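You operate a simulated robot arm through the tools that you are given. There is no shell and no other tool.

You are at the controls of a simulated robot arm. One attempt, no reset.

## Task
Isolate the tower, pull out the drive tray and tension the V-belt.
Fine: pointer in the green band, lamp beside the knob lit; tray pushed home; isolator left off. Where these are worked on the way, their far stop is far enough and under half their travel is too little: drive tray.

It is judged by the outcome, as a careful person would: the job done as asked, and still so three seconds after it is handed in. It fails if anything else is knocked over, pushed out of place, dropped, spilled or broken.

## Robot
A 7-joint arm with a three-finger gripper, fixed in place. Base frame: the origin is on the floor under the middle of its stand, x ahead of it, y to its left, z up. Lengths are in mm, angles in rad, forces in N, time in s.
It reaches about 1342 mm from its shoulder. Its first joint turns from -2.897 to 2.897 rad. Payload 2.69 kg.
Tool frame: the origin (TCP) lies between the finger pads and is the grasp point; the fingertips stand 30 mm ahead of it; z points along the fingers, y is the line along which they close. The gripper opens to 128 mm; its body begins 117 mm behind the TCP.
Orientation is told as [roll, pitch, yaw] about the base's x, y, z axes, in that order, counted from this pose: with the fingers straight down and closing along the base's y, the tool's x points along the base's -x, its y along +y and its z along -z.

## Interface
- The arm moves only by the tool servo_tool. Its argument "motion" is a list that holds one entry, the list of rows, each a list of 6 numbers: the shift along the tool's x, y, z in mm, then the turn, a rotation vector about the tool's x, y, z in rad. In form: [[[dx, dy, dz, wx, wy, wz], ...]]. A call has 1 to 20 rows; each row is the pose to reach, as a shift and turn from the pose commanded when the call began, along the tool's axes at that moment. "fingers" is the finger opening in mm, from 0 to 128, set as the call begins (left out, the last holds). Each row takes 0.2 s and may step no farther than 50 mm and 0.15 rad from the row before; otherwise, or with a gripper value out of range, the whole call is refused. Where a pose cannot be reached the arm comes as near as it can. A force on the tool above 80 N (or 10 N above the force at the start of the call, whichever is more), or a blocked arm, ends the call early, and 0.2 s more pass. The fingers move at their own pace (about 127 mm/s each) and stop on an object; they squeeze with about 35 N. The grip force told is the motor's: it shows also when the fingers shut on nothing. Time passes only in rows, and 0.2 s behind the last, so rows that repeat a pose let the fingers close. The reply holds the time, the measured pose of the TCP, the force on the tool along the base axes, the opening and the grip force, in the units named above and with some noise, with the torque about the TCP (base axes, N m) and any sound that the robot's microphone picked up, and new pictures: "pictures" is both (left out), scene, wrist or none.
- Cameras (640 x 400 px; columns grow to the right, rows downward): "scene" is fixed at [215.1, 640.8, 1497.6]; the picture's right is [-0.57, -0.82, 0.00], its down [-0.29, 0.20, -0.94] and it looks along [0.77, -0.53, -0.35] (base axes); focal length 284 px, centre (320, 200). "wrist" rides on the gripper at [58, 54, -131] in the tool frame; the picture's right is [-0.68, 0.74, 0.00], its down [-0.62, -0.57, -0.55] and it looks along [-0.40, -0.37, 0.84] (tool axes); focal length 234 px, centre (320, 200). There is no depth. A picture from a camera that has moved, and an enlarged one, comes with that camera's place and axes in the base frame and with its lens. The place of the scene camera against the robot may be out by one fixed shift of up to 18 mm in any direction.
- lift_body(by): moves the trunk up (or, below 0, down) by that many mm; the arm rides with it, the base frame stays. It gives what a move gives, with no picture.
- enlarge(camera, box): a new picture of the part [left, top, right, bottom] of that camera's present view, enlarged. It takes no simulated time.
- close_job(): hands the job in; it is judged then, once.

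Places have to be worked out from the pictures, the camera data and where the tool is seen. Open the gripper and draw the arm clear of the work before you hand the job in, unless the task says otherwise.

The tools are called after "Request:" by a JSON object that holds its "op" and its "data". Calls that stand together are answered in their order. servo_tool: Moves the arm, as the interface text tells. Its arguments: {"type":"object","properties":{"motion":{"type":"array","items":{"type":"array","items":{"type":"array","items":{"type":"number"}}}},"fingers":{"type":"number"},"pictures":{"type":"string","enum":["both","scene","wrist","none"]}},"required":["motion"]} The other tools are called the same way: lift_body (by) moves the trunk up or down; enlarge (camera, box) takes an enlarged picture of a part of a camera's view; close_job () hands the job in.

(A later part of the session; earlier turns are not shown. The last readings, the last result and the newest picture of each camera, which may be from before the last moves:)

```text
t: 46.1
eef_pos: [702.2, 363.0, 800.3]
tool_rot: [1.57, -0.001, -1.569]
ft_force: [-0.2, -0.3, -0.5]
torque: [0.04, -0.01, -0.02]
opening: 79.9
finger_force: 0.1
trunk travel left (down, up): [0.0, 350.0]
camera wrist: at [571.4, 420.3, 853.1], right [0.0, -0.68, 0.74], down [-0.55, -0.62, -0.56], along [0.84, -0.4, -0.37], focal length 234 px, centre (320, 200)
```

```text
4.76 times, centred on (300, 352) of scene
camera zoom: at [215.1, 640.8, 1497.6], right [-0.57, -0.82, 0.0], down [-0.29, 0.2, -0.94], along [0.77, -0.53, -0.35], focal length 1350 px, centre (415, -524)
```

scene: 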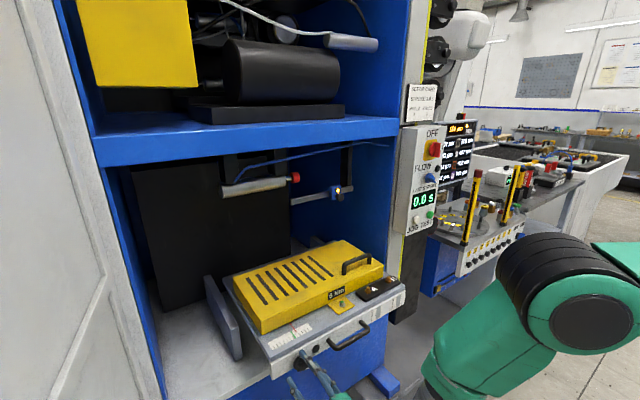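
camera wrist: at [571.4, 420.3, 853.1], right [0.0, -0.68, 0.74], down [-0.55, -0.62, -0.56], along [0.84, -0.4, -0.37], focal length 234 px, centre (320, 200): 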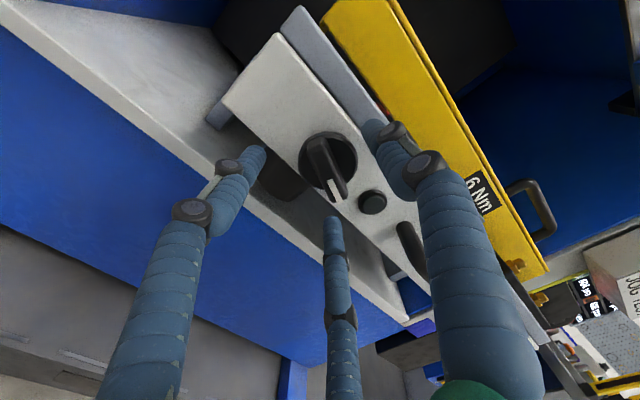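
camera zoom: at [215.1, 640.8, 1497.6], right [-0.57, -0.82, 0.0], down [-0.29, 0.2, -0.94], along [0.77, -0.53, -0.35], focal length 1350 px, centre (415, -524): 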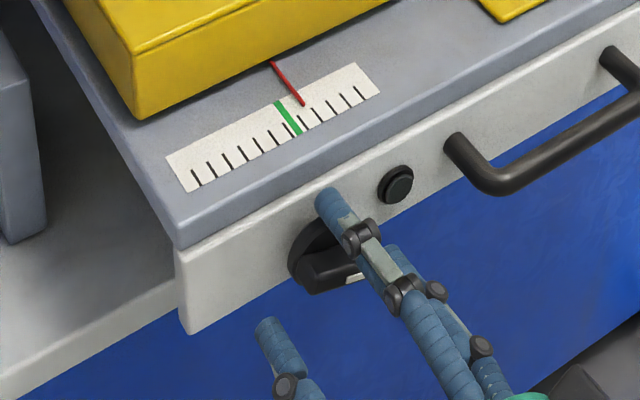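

The fingertips are still slightly short compared with the isolator grasp, so I advance 10 mm more and close on the bar, watching force.

Request:
{"op": "servo_tool", "data": {"motion": [[[0, 0, 5, 0, 0, 0], [0, 0, 10, 0, 0, 0], [0, 0, 10, 0, 0, 0]]], "fingers": 80, "pictures": "none"}}

Request:
{"op": "servo_tool", "data": {"motion": [[[0, 0, 0, 0, 0, 0], [0, 0, 0, 0, 0, 0], [0, 0, 0, 0, 0, 0], [0, 0, 0, 0, 0, 0]]], "fingers": 30}}

Request:
{"op": "enlarge", "data": {"camera": "wrist", "box": [200, 60, 440, 220]}}

Request:
{"op": "enlarge", "data": {"camera": "scene", "box": [240, 310, 360, 394]}}

```text
t: 46.9
eef_pos: [712.4, 362.3, 801.0]
tool_rot: [1.569, 0.0, -1.569]
ft_force: [0.4, 0.6, -0.1]
torque: [0.0, -0.01, 0.01]
opening: 80.0
finger_force: 0.0
trunk travel left (down, up): [0.0, 350.0]
```

```text
t: 47.9
eef_pos: [711.9, 363.2, 803.3]
tool_rot: [1.575, 0.002, -1.569]
ft_force: [3.1, -0.9, 34.5]
torque: [0.04, -0.56, 0.11]
opening: 52.8
finger_force: 17.1
trunk travel left (down, up): [0.0, 350.0]
camera wrist: at [580.9, 420.2, 856.6], right [0.0, -0.68, 0.74], down [-0.55, -0.62, -0.57], along [0.84, -0.4, -0.37], focal length 234 px, centre (320, 200)
```

scene: 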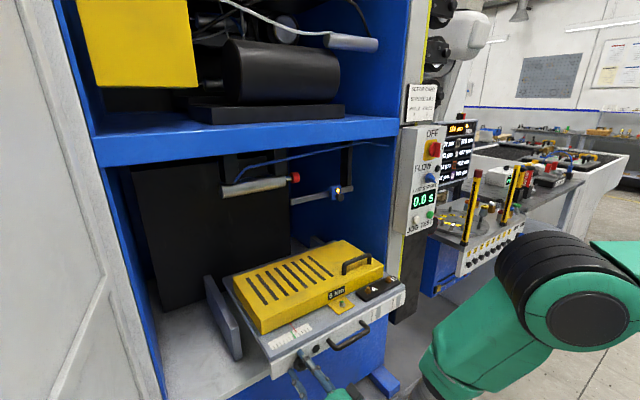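
wrist: 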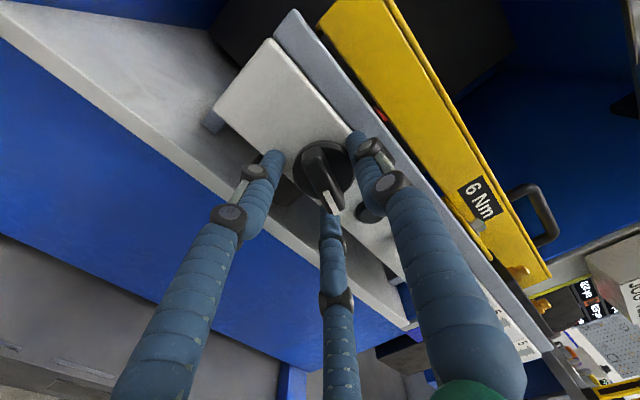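

```text
2.50 times, centred on (320, 140) of wrist
camera zoom: at [580.9, 420.2, 856.6], right [0.0, -0.68, 0.74], down [-0.55, -0.62, -0.57], along [0.84, -0.4, -0.37], focal length 585 px, centre (320, 350)
```

zoom: 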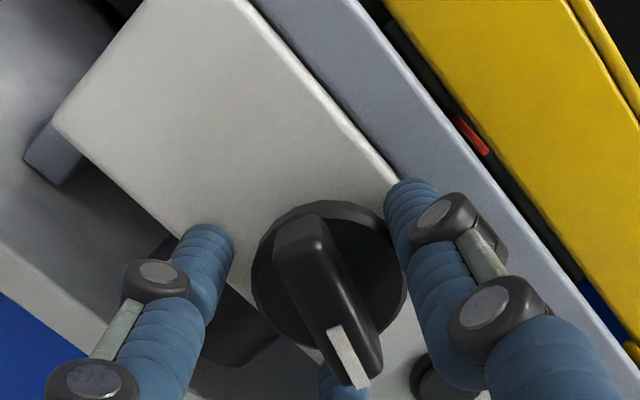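

```text
4.76 times, centred on (300, 352) of scene
camera zoom: at [215.1, 640.8, 1497.6], right [-0.57, -0.82, 0.0], down [-0.29, 0.2, -0.94], along [0.77, -0.53, -0.35], focal length 1350 px, centre (415, -524)
```

zoom: 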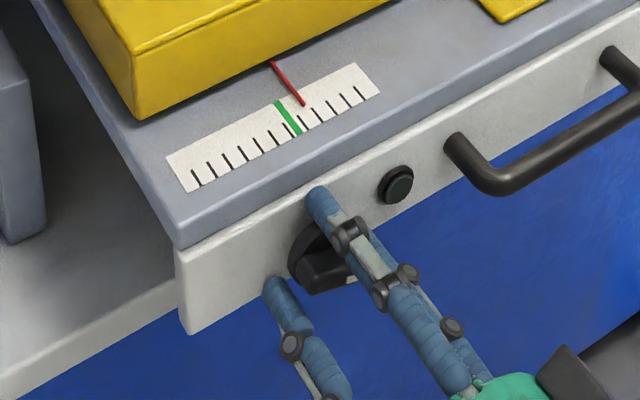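

The tips landed on the round disc (opening 53). I'd rather hold the bar as with the isolator: open, back off 9 mm, and close on the bar.

Request:
{"op": "servo_tool", "data": {"motion": [[[0, 0, 0, 0, 0, 0], [0, 0, 0, 0, 0, 0], [0, 0, -5, 0, 0, 0], [0, 0, -9, 0, 0, 0], [0, 0, -9, 0, 0, 0]]], "fingers": 80, "pictures": "none"}}

Request:
{"op": "servo_tool", "data": {"motion": [[[0, 0, 0, 0, 0, 0], [0, 0, 0, 0, 0, 0], [0, 0, 0, 0, 0, 0], [0, 0, 0, 0, 0, 0]]], "fingers": 34}}

Request:
{"op": "enlarge", "data": {"camera": "wrist", "box": [200, 60, 440, 220]}}

Request:
{"op": "enlarge", "data": {"camera": "scene", "box": [240, 310, 360, 394]}}

```text
t: 49.1
eef_pos: [703.1, 361.9, 800.6]
tool_rot: [1.57, -0.001, -1.571]
ft_force: [0.4, -0.5, -0.3]
torque: [0.01, 0.0, -0.01]
opening: 80.1
finger_force: 0.2
trunk travel left (down, up): [0.0, 350.0]
```

```text
t: 50.1
eef_pos: [703.8, 362.6, 803.2]
tool_rot: [1.573, 0.002, -1.569]
ft_force: [2.4, 1.3, 30.1]
torque: [0.02, -0.72, 0.16]
opening: 54.0
finger_force: 14.9
trunk travel left (down, up): [0.0, 350.0]
camera wrist: at [572.4, 420.7, 856.3], right [0.0, -0.68, 0.74], down [-0.55, -0.62, -0.57], along [0.84, -0.4, -0.37], focal length 234 px, centre (320, 200)
```

scene: 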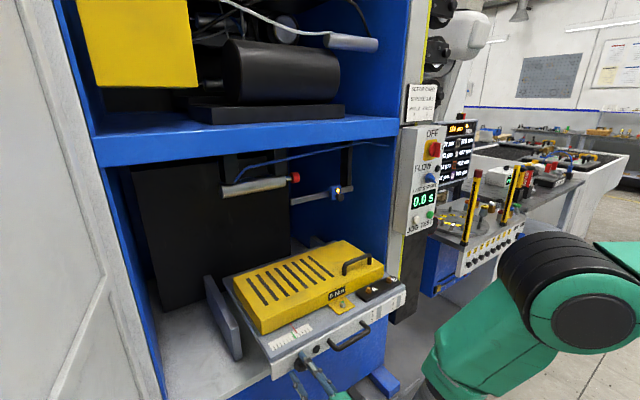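
wrist: 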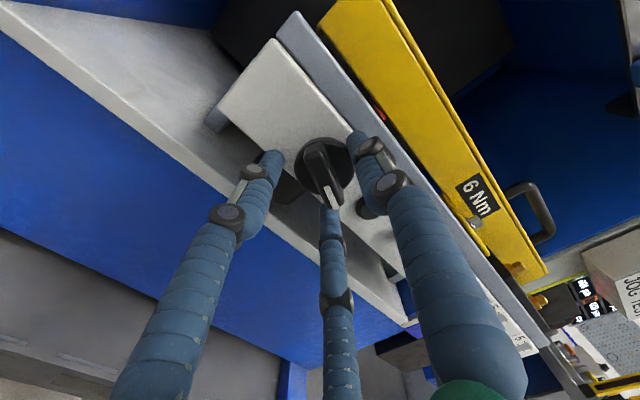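

```text
2.50 times, centred on (320, 140) of wrist
camera zoom: at [572.4, 420.7, 856.3], right [0.0, -0.68, 0.74], down [-0.55, -0.62, -0.57], along [0.84, -0.4, -0.37], focal length 585 px, centre (320, 350)
```

zoom: 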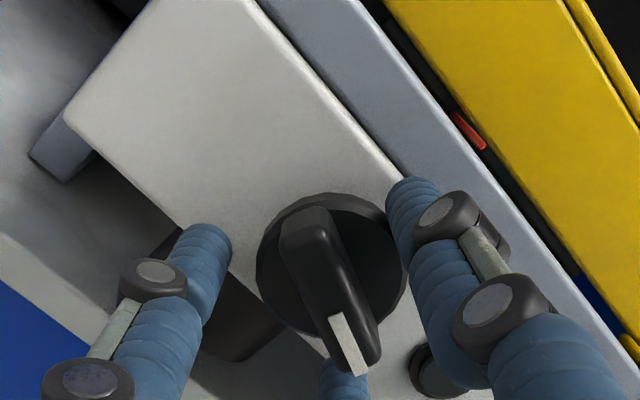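

```text
4.76 times, centred on (300, 352) of scene
camera zoom: at [215.1, 640.8, 1497.6], right [-0.57, -0.82, 0.0], down [-0.29, 0.2, -0.94], along [0.77, -0.53, -0.35], focal length 1350 px, centre (415, -524)
```

zoom: 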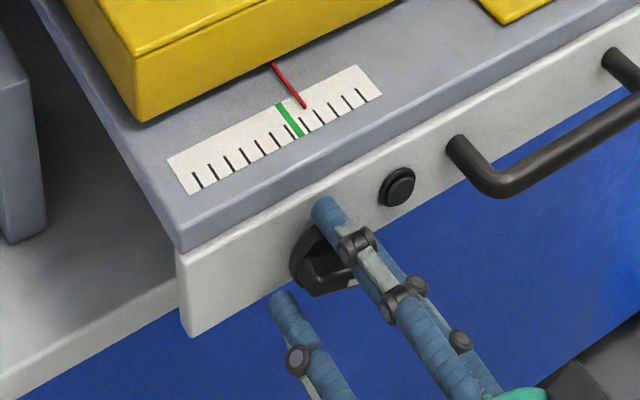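

Still on the disc rim at x≈733, so the disc is thicker than thought. I back off another 9 mm (tips at ~724) and close on the bar.

Request:
{"op": "servo_tool", "data": {"motion": [[[0, 0, 0, 0, 0, 0], [0, 0, 0, 0, 0, 0], [0, 0, -5, 0, 0, 0], [0, 0, -9, 0, 0, 0], [0, 0, -9, 0, 0, 0]]], "fingers": 76, "pictures": "none"}}

Request:
{"op": "servo_tool", "data": {"motion": [[[0, 0, 0, 0, 0, 0], [0, 0, 0, 0, 0, 0], [0, 0, 0, 0, 0, 0], [0, 0, 0, 0, 0, 0]]], "fingers": 30}}

Request:
{"op": "enlarge", "data": {"camera": "wrist", "box": [200, 60, 440, 220]}}

Request:
{"op": "enlarge", "data": {"camera": "scene", "box": [240, 310, 360, 394]}}

```text
t: 51.3
eef_pos: [693.6, 362.5, 800.2]
tool_rot: [1.57, 0.001, -1.571]
ft_force: [-1.1, 0.2, 0.3]
torque: [0.01, 0.03, -0.01]
opening: 76.3
finger_force: 0.1
trunk travel left (down, up): [0.0, 350.0]
```

```text
t: 52.3
eef_pos: [693.9, 363.5, 804.5]
tool_rot: [1.574, 0.002, -1.569]
ft_force: [1.7, 1.0, 36.1]
torque: [-0.01, -0.98, 0.3]
opening: 53.5
finger_force: 17.7
trunk travel left (down, up): [0.0, 350.0]
camera wrist: at [562.7, 420.9, 856.4], right [0.0, -0.68, 0.74], down [-0.55, -0.62, -0.57], along [0.84, -0.4, -0.37], focal length 234 px, centre (320, 200)
```

scene: 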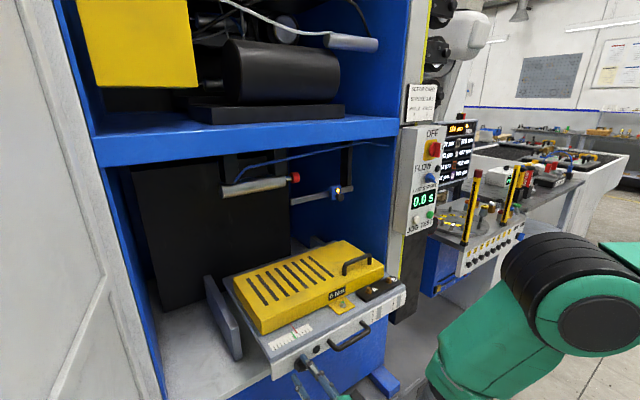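
wrist: 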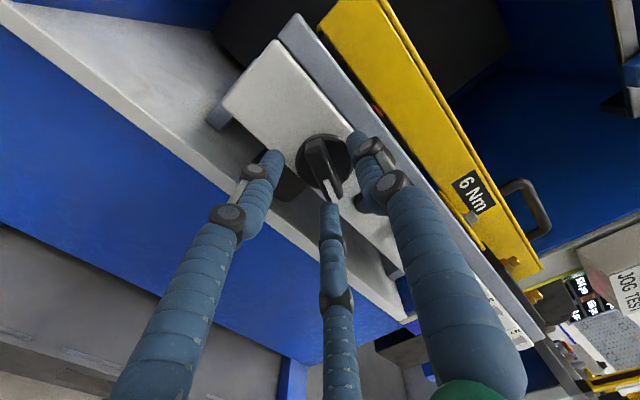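

```text
2.50 times, centred on (320, 140) of wrist
camera zoom: at [562.7, 420.9, 856.4], right [0.0, -0.68, 0.74], down [-0.55, -0.62, -0.57], along [0.84, -0.4, -0.37], focal length 585 px, centre (320, 350)
```

zoom: 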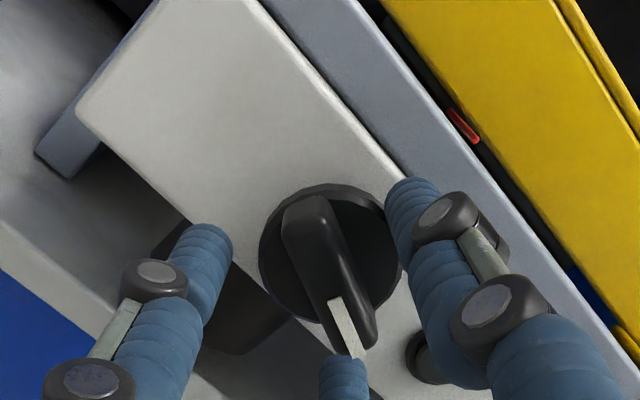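

```text
4.76 times, centred on (300, 352) of scene
camera zoom: at [215.1, 640.8, 1497.6], right [-0.57, -0.82, 0.0], down [-0.29, 0.2, -0.94], along [0.77, -0.53, -0.35], focal length 1350 px, centre (415, -524)
```

zoom: 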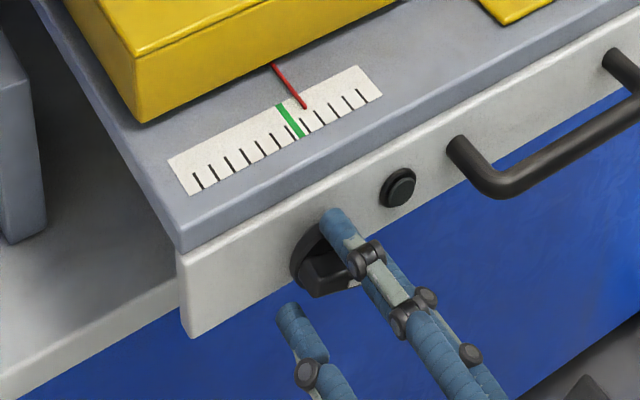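

The contact torque shows the touch point is at x≈721–728, so the disc front is nearer than I estimated and the bar sits about x≈700–718. I back off another 10 mm (tips ≈714) and close again.

Request:
{"op": "servo_tool", "data": {"motion": [[[0, 0, 0, 0, 0, 0], [0, 0, 0, 0, 0, 0], [0, 0, -5, 0, 0, 0], [0, 0, -10, 0, 0, 0], [0, 0, -10, 0, 0, 0]]], "fingers": 76, "pictures": "none"}}

Request:
{"op": "servo_tool", "data": {"motion": [[[0, 0, 0, 0, 0, 0], [0, 0, 0, 0, 0, 0], [0, 0, 0, 0, 0, 0], [0, 0, 0, 0, 0, 0]]], "fingers": 30}}

Request:
{"op": "enlarge", "data": {"camera": "wrist", "box": [200, 60, 440, 220]}}

Request:
{"op": "enlarge", "data": {"camera": "scene", "box": [240, 310, 360, 394]}}

```text
t: 53.5
eef_pos: [684.5, 362.0, 801.3]
tool_rot: [1.569, 0.0, -1.571]
ft_force: [1.2, -0.2, 0.5]
torque: [-0.02, -0.06, 0.0]
opening: 75.9
finger_force: 0.1
trunk travel left (down, up): [0.0, 350.0]
```

```text
t: 54.5
eef_pos: [683.7, 362.9, 800.2]
tool_rot: [1.571, 0.0, -1.569]
ft_force: [-0.2, 0.8, 3.5]
torque: [0.02, -0.09, 0.02]
opening: 31.9
finger_force: 0.9
trunk travel left (down, up): [0.0, 350.0]
camera wrist: at [553.1, 420.5, 853.9], right [0.0, -0.68, 0.74], down [-0.55, -0.62, -0.56], along [0.84, -0.4, -0.37], focal length 234 px, centre (320, 200)
```

scene: 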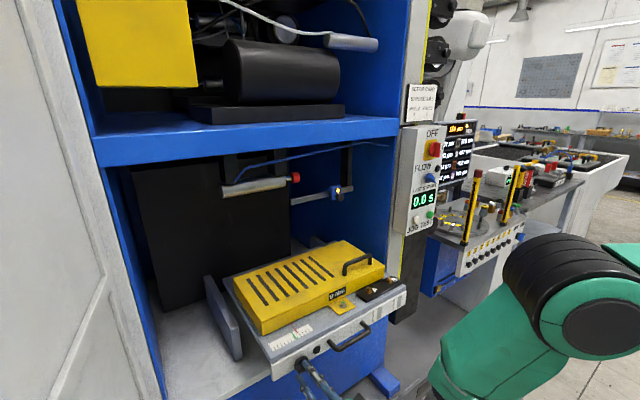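
wrist: 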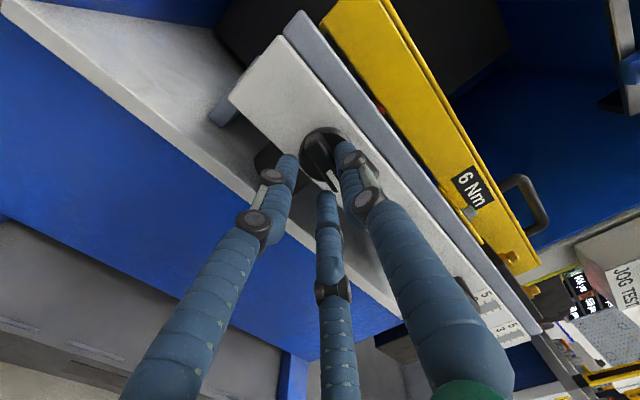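

```text
2.50 times, centred on (320, 140) of wrist
camera zoom: at [553.1, 420.5, 853.9], right [0.0, -0.68, 0.74], down [-0.55, -0.62, -0.56], along [0.84, -0.4, -0.37], focal length 585 px, centre (320, 350)
```

zoom: 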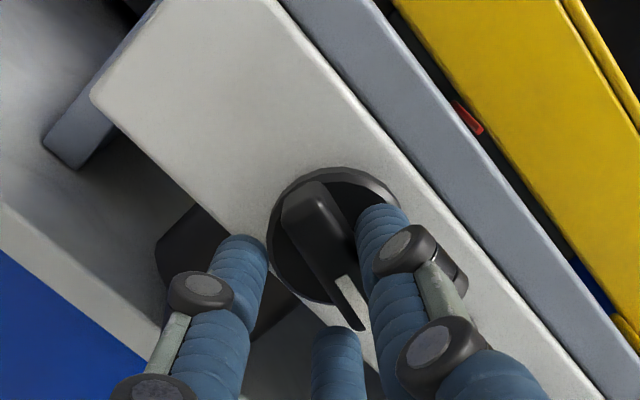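

```text
4.76 times, centred on (300, 352) of scene
camera zoom: at [215.1, 640.8, 1497.6], right [-0.57, -0.82, 0.0], down [-0.29, 0.2, -0.94], along [0.77, -0.53, -0.35], focal length 1350 px, centre (415, -524)
```

zoom: 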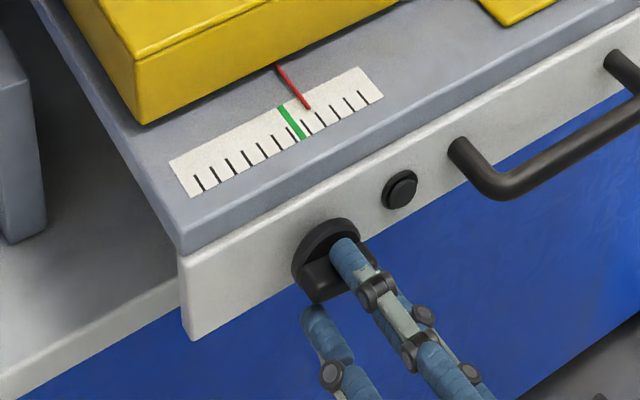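

Now the thumb just rests on the bar (opening 32). I raise the tool ~3 mm to center and close firmly.

Request:
{"op": "servo_tool", "data": {"motion": [[[0, 3, 0, 0, 0, 0], [0, 3, 0, 0, 0, 0], [0, 3, 0, 0, 0, 0], [0, 3, 0, 0, 0, 0]]], "fingers": 0}}

Request:
{"op": "enlarge", "data": {"camera": "wrist", "box": [200, 60, 440, 220]}}

```text
t: 55.5
eef_pos: [684.6, 362.3, 804.3]
tool_rot: [1.572, 0.0, -1.569]
ft_force: [2.8, 10.1, 9.9]
torque: [-0.04, -0.27, 0.34]
opening: 23.0
finger_force: 44.9
trunk travel left (down, up): [0.0, 350.0]
camera wrist: at [553.4, 420.7, 857.8], right [0.0, -0.68, 0.74], down [-0.55, -0.62, -0.57], along [0.84, -0.4, -0.37], focal length 234 px, centre (320, 200)
```

scene: 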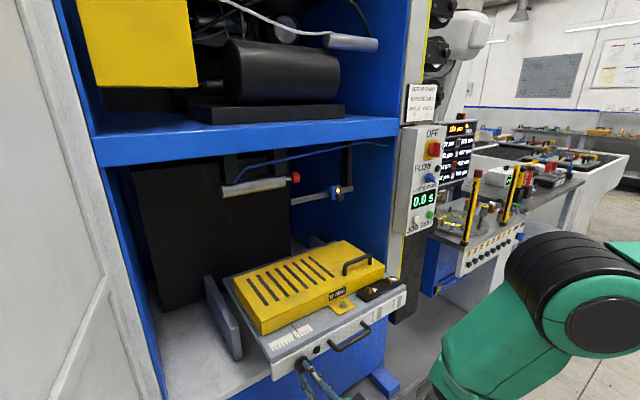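
wrist: 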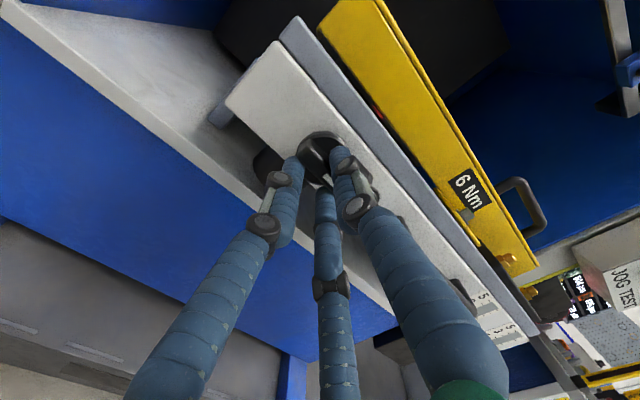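

```text
2.50 times, centred on (320, 140) of wrist
camera zoom: at [553.4, 420.7, 857.8], right [0.0, -0.68, 0.74], down [-0.55, -0.62, -0.57], along [0.84, -0.4, -0.37], focal length 585 px, centre (320, 350)
```

zoom: 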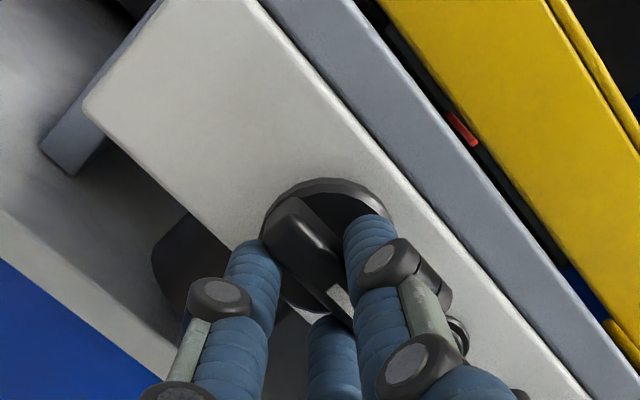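

Good grip on the bar with low side forces. I turn ~0.3 rad counter-clockwise as a trial and read the pointer in the scene camera.

Request:
{"op": "servo_tool", "data": {"motion": [[[0, 0, 0, 0, 0, -0.1], [-0.5, 0, 0, 0, 0, -0.2], [-1, 0, 0, 0, 0, -0.3], [-1, 0, 0, 0, 0, -0.3]]], "fingers": 0}}

Request:
{"op": "enlarge", "data": {"camera": "scene", "box": [240, 310, 360, 394]}}

Request:
{"op": "enlarge", "data": {"camera": "wrist", "box": [200, 60, 440, 220]}}

```text
t: 56.5
eef_pos: [684.2, 362.1, 805.4]
tool_rot: [1.574, -0.301, -1.57]
ft_force: [1.0, -2.5, 21.7]
torque: [0.09, -0.64, -0.1]
opening: 22.8
finger_force: 44.7
trunk travel left (down, up): [0.0, 350.0]
camera wrist: at [553.0, 432.8, 838.8], right [0.0, -0.43, 0.9], down [-0.55, -0.76, -0.36], along [0.84, -0.5, -0.23], focal length 234 px, centre (320, 200)
```

scene: 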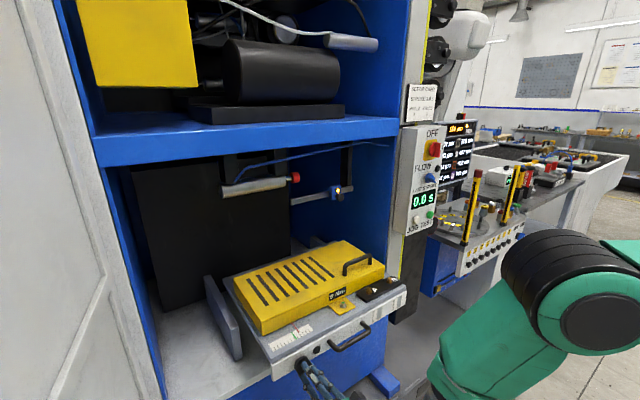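
wrist: 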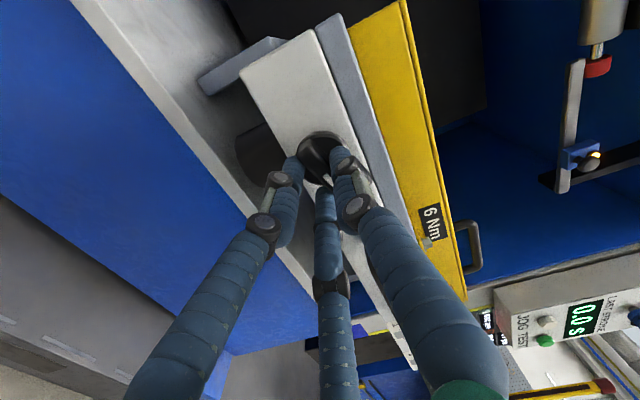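

```text
4.76 times, centred on (300, 352) of scene
camera zoom: at [215.1, 640.8, 1497.6], right [-0.57, -0.82, 0.0], down [-0.29, 0.2, -0.94], along [0.77, -0.53, -0.35], focal length 1350 px, centre (415, -524)
```

zoom: 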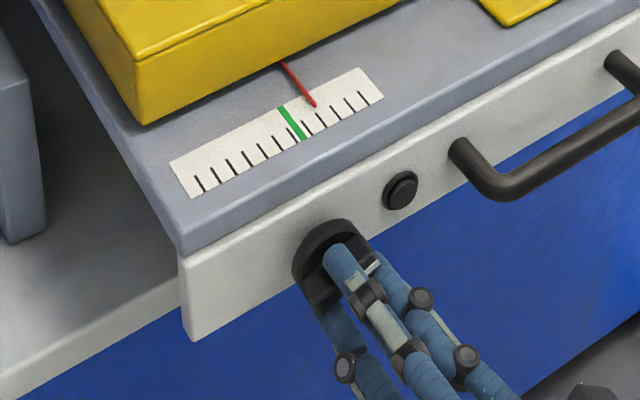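

```text
2.50 times, centred on (320, 140) of wrist
camera zoom: at [553.0, 432.8, 838.8], right [0.0, -0.43, 0.9], down [-0.55, -0.76, -0.36], along [0.84, -0.5, -0.23], focal length 585 px, centre (320, 350)
```

zoom: 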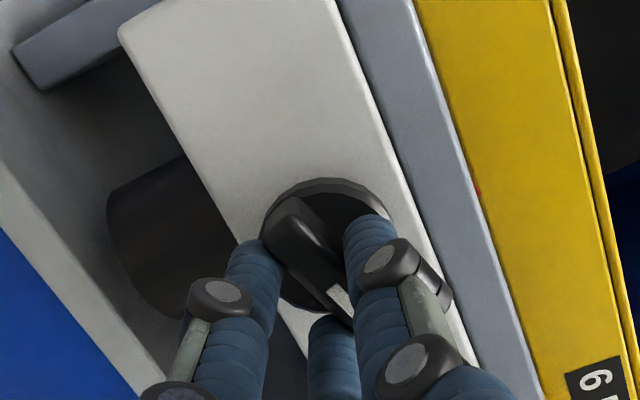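

Counter-clockwise 0.3 rad moved the pointer right (away, ~0.4 tick), so I need clockwise. About 1.1 ticks to go from the start position ≈ 0.87 rad clockwise; I turn back +0.7 rad first and read again.

Request:
{"op": "servo_tool", "data": {"motion": [[[0, 0, 0, 0, 0, 0.12], [0.5, 0, 0, 0, 0, 0.24], [1, 0, 0, 0, 0, 0.36], [1.5, 0, 0, 0, 0, 0.48], [2, 0, 0, 0, 0, 0.6], [2.5, 0, 0, 0, 0, 0.72], [2.5, 0, 0, 0, 0, 0.72]]], "fingers": 0}}

Request:
{"op": "enlarge", "data": {"camera": "scene", "box": [240, 310, 360, 394]}}

```text
t: 58.1
eef_pos: [684.2, 365.0, 805.0]
tool_rot: [1.569, 0.421, -1.568]
ft_force: [-1.8, 21.1, 17.2]
torque: [-0.09, -0.58, 0.68]
opening: 23.2
finger_force: 44.9
trunk travel left (down, up): [0.0, 350.0]
camera wrist: at [552.6, 395.7, 876.6], right [0.0, -0.92, 0.4], down [-0.55, -0.33, -0.77], along [0.84, -0.22, -0.5], focal length 234 px, centre (320, 200)
```

scene: 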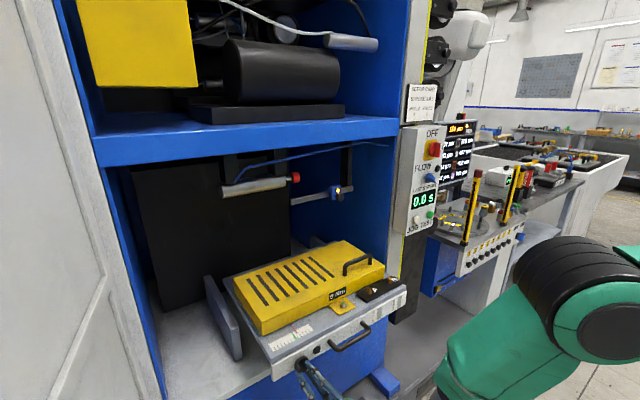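
wrist: 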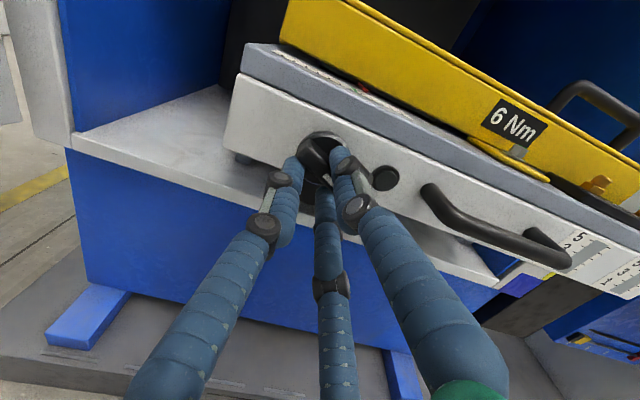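

```text
4.76 times, centred on (300, 352) of scene
camera zoom: at [215.1, 640.8, 1497.6], right [-0.57, -0.82, 0.0], down [-0.29, 0.2, -0.94], along [0.77, -0.53, -0.35], focal length 1350 px, centre (415, -524)
```

zoom: 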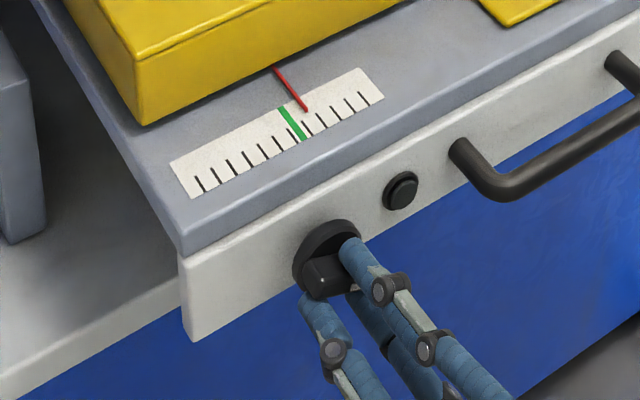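

Pointer is now ~1 tick right of green; it moved less than expected, suggesting some backlash on reversal. I continue clockwise by 0.5 rad and read again.

Request:
{"op": "servo_tool", "data": {"motion": [[[0, 0, 0, 0, 0, 0.12], [0.3, 0, 0, 0, 0, 0.24], [0.6, 0, 0, 0, 0, 0.36], [1, 0, 0, 0, 0, 0.5], [1, 0, 0, 0, 0, 0.5]]], "fingers": 0}}

Request:
{"op": "enlarge", "data": {"camera": "scene", "box": [240, 310, 360, 394]}}

```text
t: 59.3
eef_pos: [682.8, 368.8, 805.8]
tool_rot: [1.573, 0.92, -1.564]
ft_force: [-0.3, 48.7, 19.4]
torque: [-0.29, 0.04, 0.68]
opening: 23.1
finger_force: 45.0
trunk travel left (down, up): [0.0, 350.0]
camera wrist: at [552.5, 359.1, 883.3], right [0.0, -1.0, -0.09], down [-0.55, 0.07, -0.83], along [0.84, 0.05, -0.54], focal length 234 px, centre (320, 200)
```

scene: 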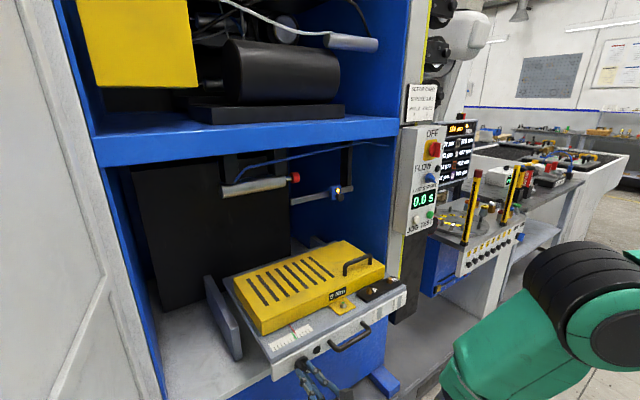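
wrist: 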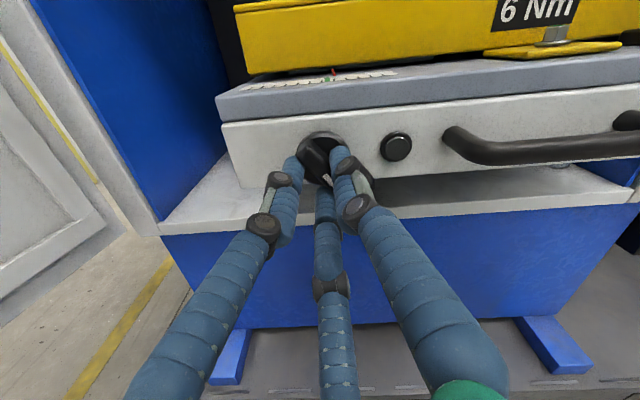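

```text
4.76 times, centred on (300, 352) of scene
camera zoom: at [215.1, 640.8, 1497.6], right [-0.57, -0.82, 0.0], down [-0.29, 0.2, -0.94], along [0.77, -0.53, -0.35], focal length 1350 px, centre (415, -524)
```

zoom: 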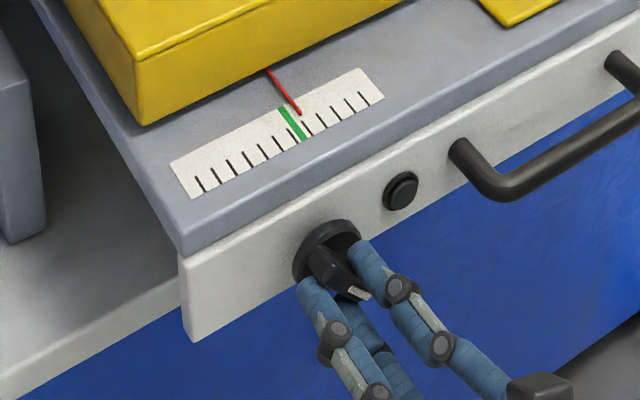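

Pointer keeps moving toward green (~0.6 tick left; about 14 px/rad now). I relieve the 49 N side load with a small shift and turn another 0.4 rad clockwise.

Request:
{"op": "servo_tool", "data": {"motion": [[[4, -2.5, 0, 0, 0, 0.05], [5, -2.7, 0, 0, 0, 0.15], [5.5, -2.6, 0, 0, 0, 0.28], [6, -2.5, 0, 0, 0, 0.4], [6, -2.5, 0, 0, 0, 0.4]]], "fingers": 0}}

Request:
{"op": "enlarge", "data": {"camera": "scene", "box": [240, 310, 360, 394]}}

Request:
{"op": "enlarge", "data": {"camera": "wrist", "box": [200, 40, 440, 200]}}

```text
t: 60.5
eef_pos: [683.4, 369.0, 806.4]
tool_rot: [1.565, 1.322, -1.578]
ft_force: [2.5, 1.4, 12.2]
torque: [-0.06, -0.52, 0.07]
opening: 23.0
finger_force: 44.6
trunk travel left (down, up): [0.0, 350.0]
camera wrist: at [552.5, 331.3, 876.0], right [0.0, -0.88, -0.47], down [-0.55, 0.4, -0.74], along [0.84, 0.26, -0.48], focal length 234 px, centre (320, 200)
```

scene: 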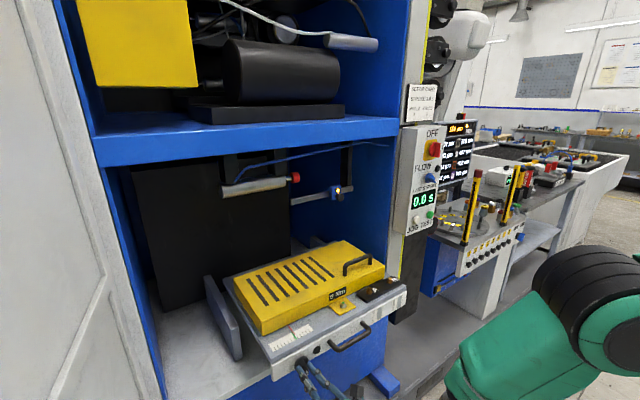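
wrist: 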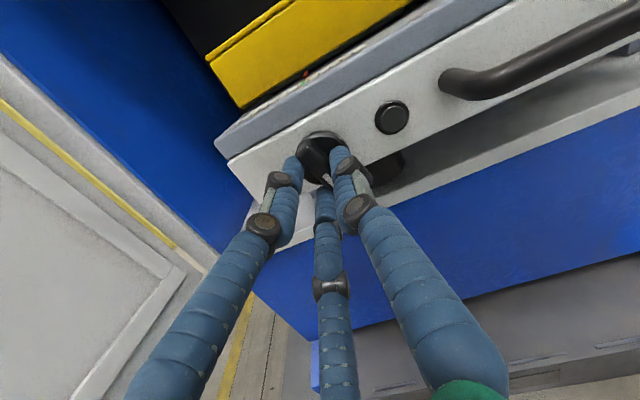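

```text
4.76 times, centred on (300, 352) of scene
camera zoom: at [215.1, 640.8, 1497.6], right [-0.57, -0.82, 0.0], down [-0.29, 0.2, -0.94], along [0.77, -0.53, -0.35], focal length 1350 px, centre (415, -524)
```

zoom: 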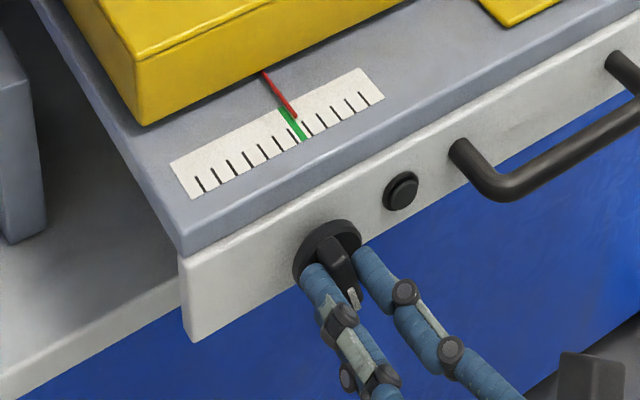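

```text
2.50 times, centred on (320, 120) of wrist
camera zoom: at [552.5, 331.3, 876.0], right [0.0, -0.88, -0.47], down [-0.55, 0.4, -0.74], along [0.84, 0.26, -0.48], focal length 585 px, centre (320, 400)
```

zoom: 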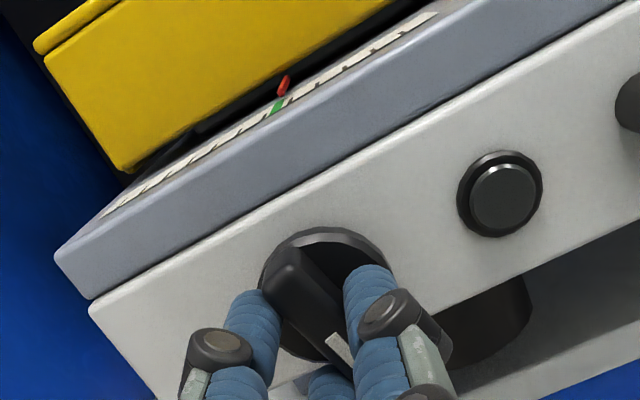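

Pointer is nearly there (about 0.3 tick right of green centre) and forces are low. Another 0.4 rad clockwise, then a close zoom.

Request:
{"op": "servo_tool", "data": {"motion": [[[0.5, 0, 0, 0, 0, 0.1], [1, 0, 0, 0, 0, 0.2], [1.3, 0.2, 0, 0, 0, 0.3], [1.6, 0.3, 0, 0, 0, 0.38], [1.6, 0.3, 0, 0, 0, 0.38]]], "fingers": 0}}

Request:
{"op": "enlarge", "data": {"camera": "scene", "box": [265, 315, 325, 357]}}

Request:
{"op": "enlarge", "data": {"camera": "wrist", "box": [200, 40, 440, 200]}}

```text
t: 61.7
eef_pos: [683.6, 370.5, 808.7]
tool_rot: [-1.563, 1.442, 1.578]
ft_force: [-3.0, -9.8, 12.6]
torque: [-0.05, 0.05, -0.3]
opening: 23.1
finger_force: 44.9
trunk travel left (down, up): [0.0, 350.0]
camera wrist: at [552.7, 308.8, 858.7], right [0.0, -0.64, -0.77], down [-0.55, 0.64, -0.54], along [0.84, 0.42, -0.35], focal length 234 px, centre (320, 200)
```

scene: 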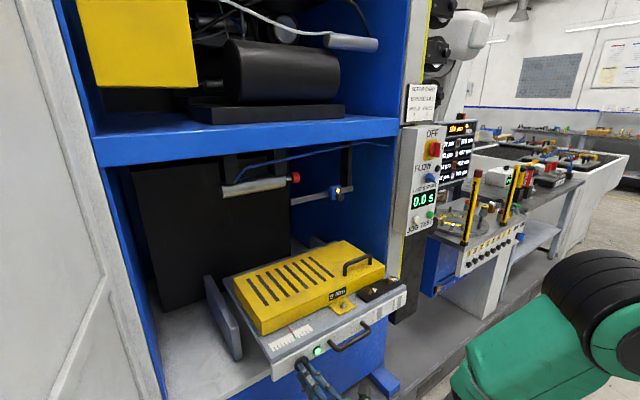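
wrist: 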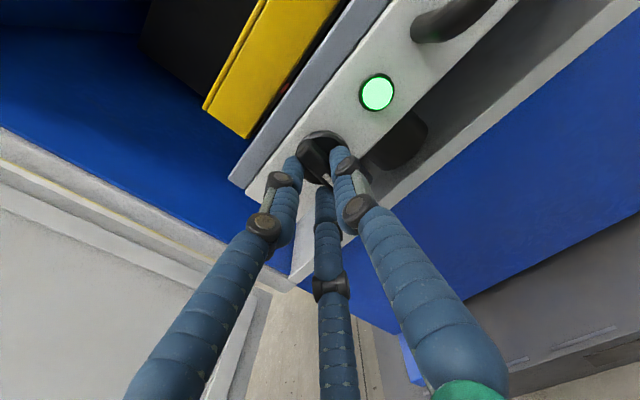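

```text
9.52 times, centred on (295, 336) of scene
camera zoom: at [215.1, 640.8, 1497.6], right [-0.57, -0.82, 0.0], down [-0.29, 0.2, -0.94], along [0.77, -0.53, -0.35], focal length 2700 px, centre (558, -1095)
```

zoom: 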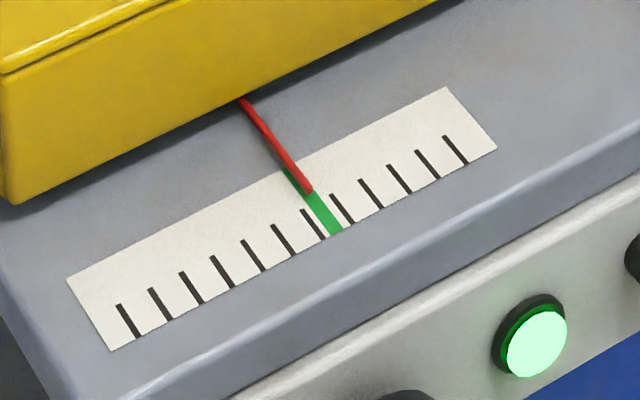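

```text
2.50 times, centred on (320, 120) of wrist
camera zoom: at [552.7, 308.8, 858.7], right [0.0, -0.64, -0.77], down [-0.55, 0.64, -0.54], along [0.84, 0.42, -0.35], focal length 585 px, centre (320, 400)
```

zoom: 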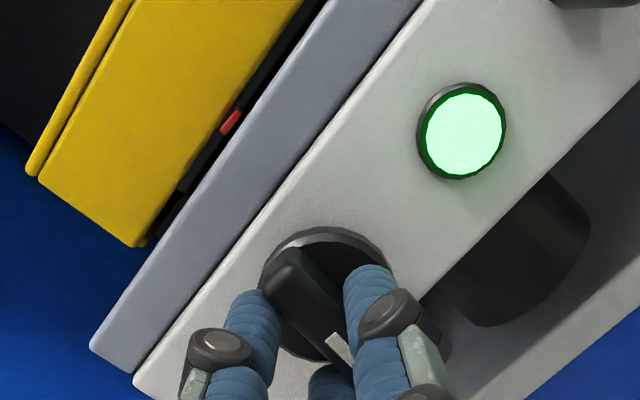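

The lamp is lit green and the pointer lies over the green band. I open the fingers gently and then retreat straight back, checking the lamp stays lit.

Request:
{"op": "servo_tool", "data": {"motion": [[[0, 0, 0, 0, 0, 0], [0, 0, 0, 0, 0, 0], [0, 0, 0, 0, 0, 0], [0, 0, 0, 0, 0, 0]]], "fingers": 64}}

Request:
{"op": "enlarge", "data": {"camera": "scene", "box": [265, 315, 325, 357]}}

Request:
{"op": "enlarge", "data": {"camera": "wrist", "box": [200, 40, 440, 200]}}

```text
t: 62.7
eef_pos: [684.4, 371.9, 808.7]
tool_rot: [-1.562, 1.441, 1.58]
ft_force: [0.0, -0.1, 0.5]
torque: [0.0, 0.02, 0.02]
opening: 63.9
finger_force: 0.1
trunk travel left (down, up): [0.0, 350.0]
camera wrist: at [553.1, 309.6, 858.6], right [0.0, -0.64, -0.77], down [-0.55, 0.64, -0.54], along [0.84, 0.42, -0.35], focal length 234 px, centre (320, 200)
```

scene: 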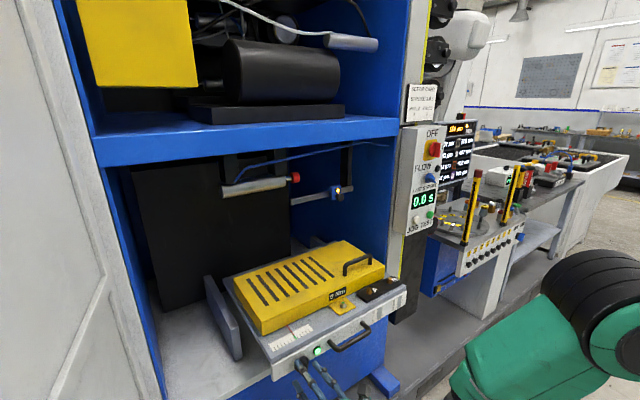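
wrist: 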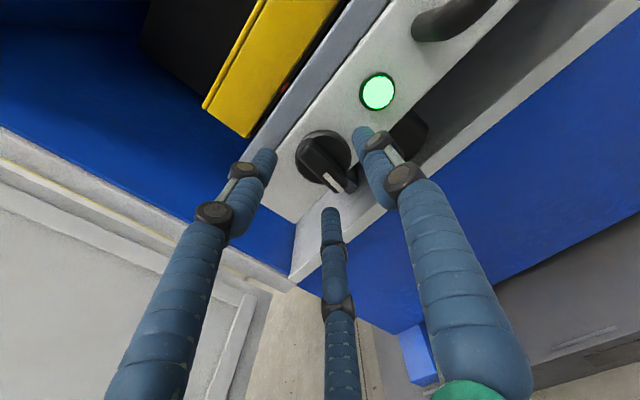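

```text
9.52 times, centred on (295, 336) of scene
camera zoom: at [215.1, 640.8, 1497.6], right [-0.57, -0.82, 0.0], down [-0.29, 0.2, -0.94], along [0.77, -0.53, -0.35], focal length 2700 px, centre (558, -1095)
```

zoom: 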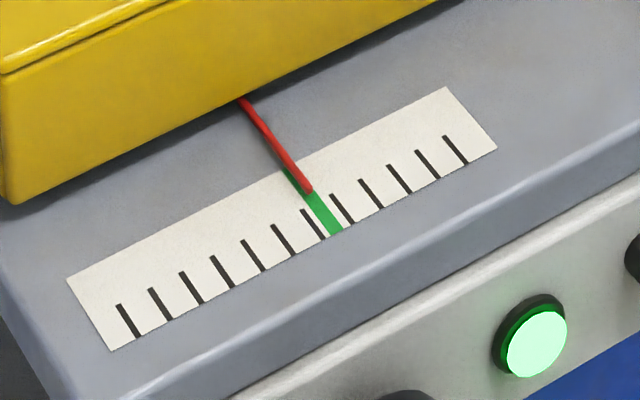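

```text
2.50 times, centred on (320, 120) of wrist
camera zoom: at [553.1, 309.6, 858.6], right [0.0, -0.64, -0.77], down [-0.55, 0.64, -0.54], along [0.84, 0.42, -0.35], focal length 585 px, centre (320, 400)
```

zoom: 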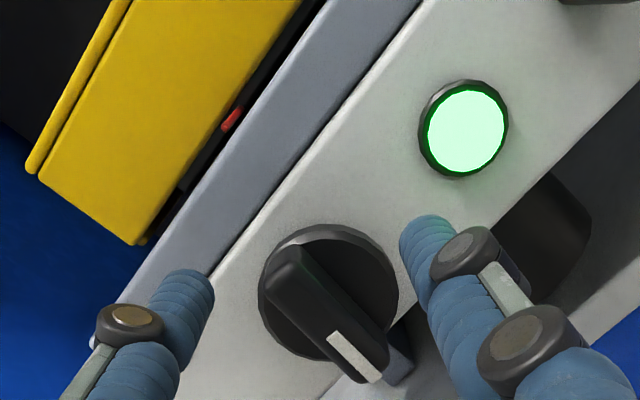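

Released with the lamp still lit and the pointer on green. Now I back off 45 mm and roll the tool back to thumb-up, on the way to the handle.

Request:
{"op": "servo_tool", "data": {"motion": [[[0, 0, -20, 0, 0, 0], [0, 0, -50, 0, 0, 0], [0, 0, -50, 0, 0, -0.142], [0, 0, -50, 0, 0, -0.284], [0, 0, -50, 0, 0, -0.426], [0, 0, -50, 0, 0, -0.568], [0, 0, -50, 0, 0, -0.71], [0, 0, -50, 0, 0, -0.852], [0, 0, -50, 0, 0, -0.994], [0, 0, -50, 0, 0, -1.136], [0, 0, -50, 0, 0, -1.278], [0, 0, -50, 0, 0, -1.42], [0, 0, -50, 0, 0, -1.562], [0, 0, -50, 0, 0, -1.7]]], "fingers": 90}}

Request:
{"op": "enlarge", "data": {"camera": "wrist", "box": [200, 0, 520, 200]}}

```text
t: 65.7
eef_pos: [633.0, 371.8, 808.9]
tool_rot: [1.57, 0.0, -1.57]
ft_force: [0.7, -0.2, 0.4]
torque: [0.01, 0.01, -0.01]
opening: 89.6
finger_force: 0.1
trunk travel left (down, up): [0.0, 350.0]
camera wrist: at [502.6, 428.5, 861.5], right [0.0, -0.67, 0.74], down [-0.55, -0.62, -0.56], along [0.84, -0.4, -0.37], focal length 234 px, centre (320, 200)
```

scene: 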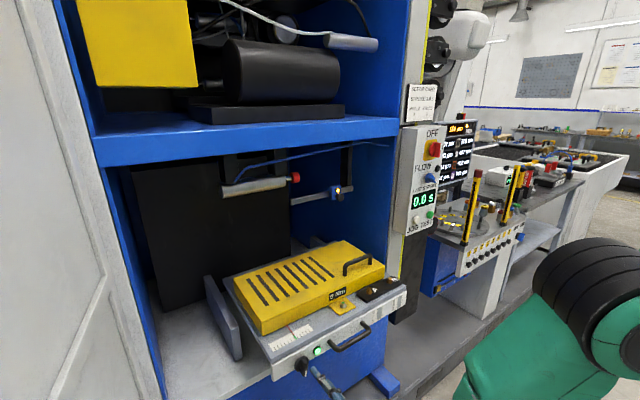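
wrist: 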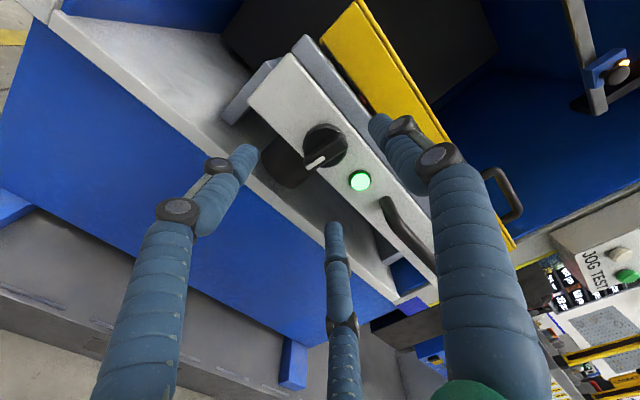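

```text
2.00 times, centred on (360, 100) of wrist
camera zoom: at [502.6, 428.5, 861.5], right [0.0, -0.67, 0.74], down [-0.55, -0.62, -0.56], along [0.84, -0.4, -0.37], focal length 468 px, centre (240, 400)
```

zoom: 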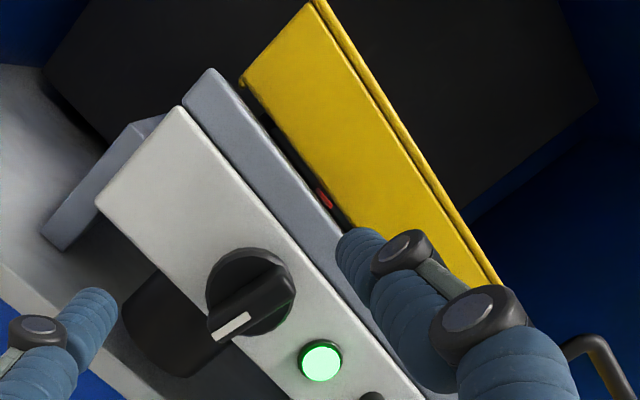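

Everything's stable: knob mark down, lamp lit. I slide right, staying level and ~75 mm in front of the tray, to line up with the handle centre (y≈200).

Request:
{"op": "servo_tool", "data": {"motion": [[[0, 0, -20, 0, 0, 0], [-35, -1, -20, 0, 0, 0], [-70, -2, -20, 0, 0, 0], [-105, -3, -20, 0, 0, 0], [-140, -4, -20, 0, 0, 0], [-171, -6, -20, 0, 0, 0], [-171, -6, -20, 0, 0, 0]]], "fingers": 80}}

Request:
{"op": "enlarge", "data": {"camera": "wrist", "box": [200, 0, 520, 200]}}

```text
t: 67.3
eef_pos: [614.0, 202.0, 802.7]
tool_rot: [1.571, -0.001, -1.569]
ft_force: [0.3, 0.1, -1.1]
torque: [0.0, 0.01, 0.01]
opening: 80.1
finger_force: 0.0
trunk travel left (down, up): [0.0, 350.0]
camera wrist: at [483.3, 258.8, 855.5], right [0.0, -0.68, 0.74], down [-0.55, -0.62, -0.56], along [0.84, -0.4, -0.37], focal length 234 px, centre (320, 200)
```

scene: 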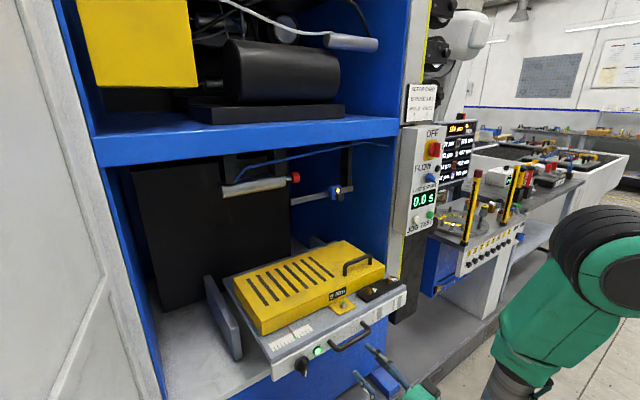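
wrist: 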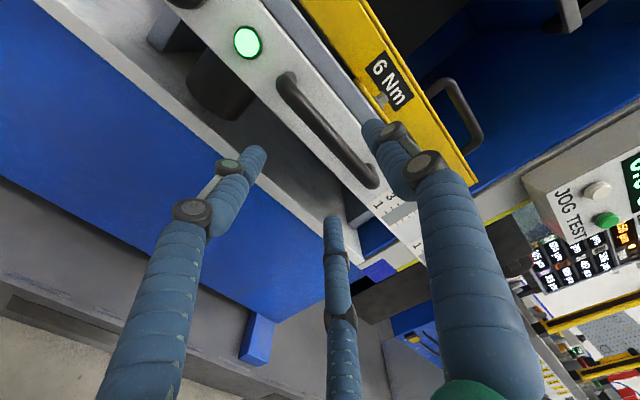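

```text
2.00 times, centred on (360, 100) of wrist
camera zoom: at [483.3, 258.8, 855.5], right [0.0, -0.68, 0.74], down [-0.55, -0.62, -0.56], along [0.84, -0.4, -0.37], focal length 468 px, centre (240, 400)
```

zoom: 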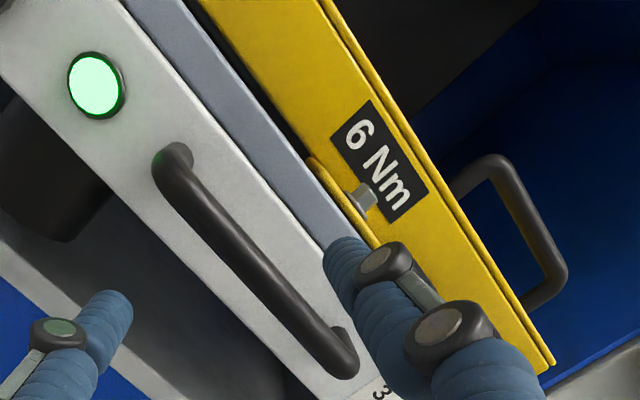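

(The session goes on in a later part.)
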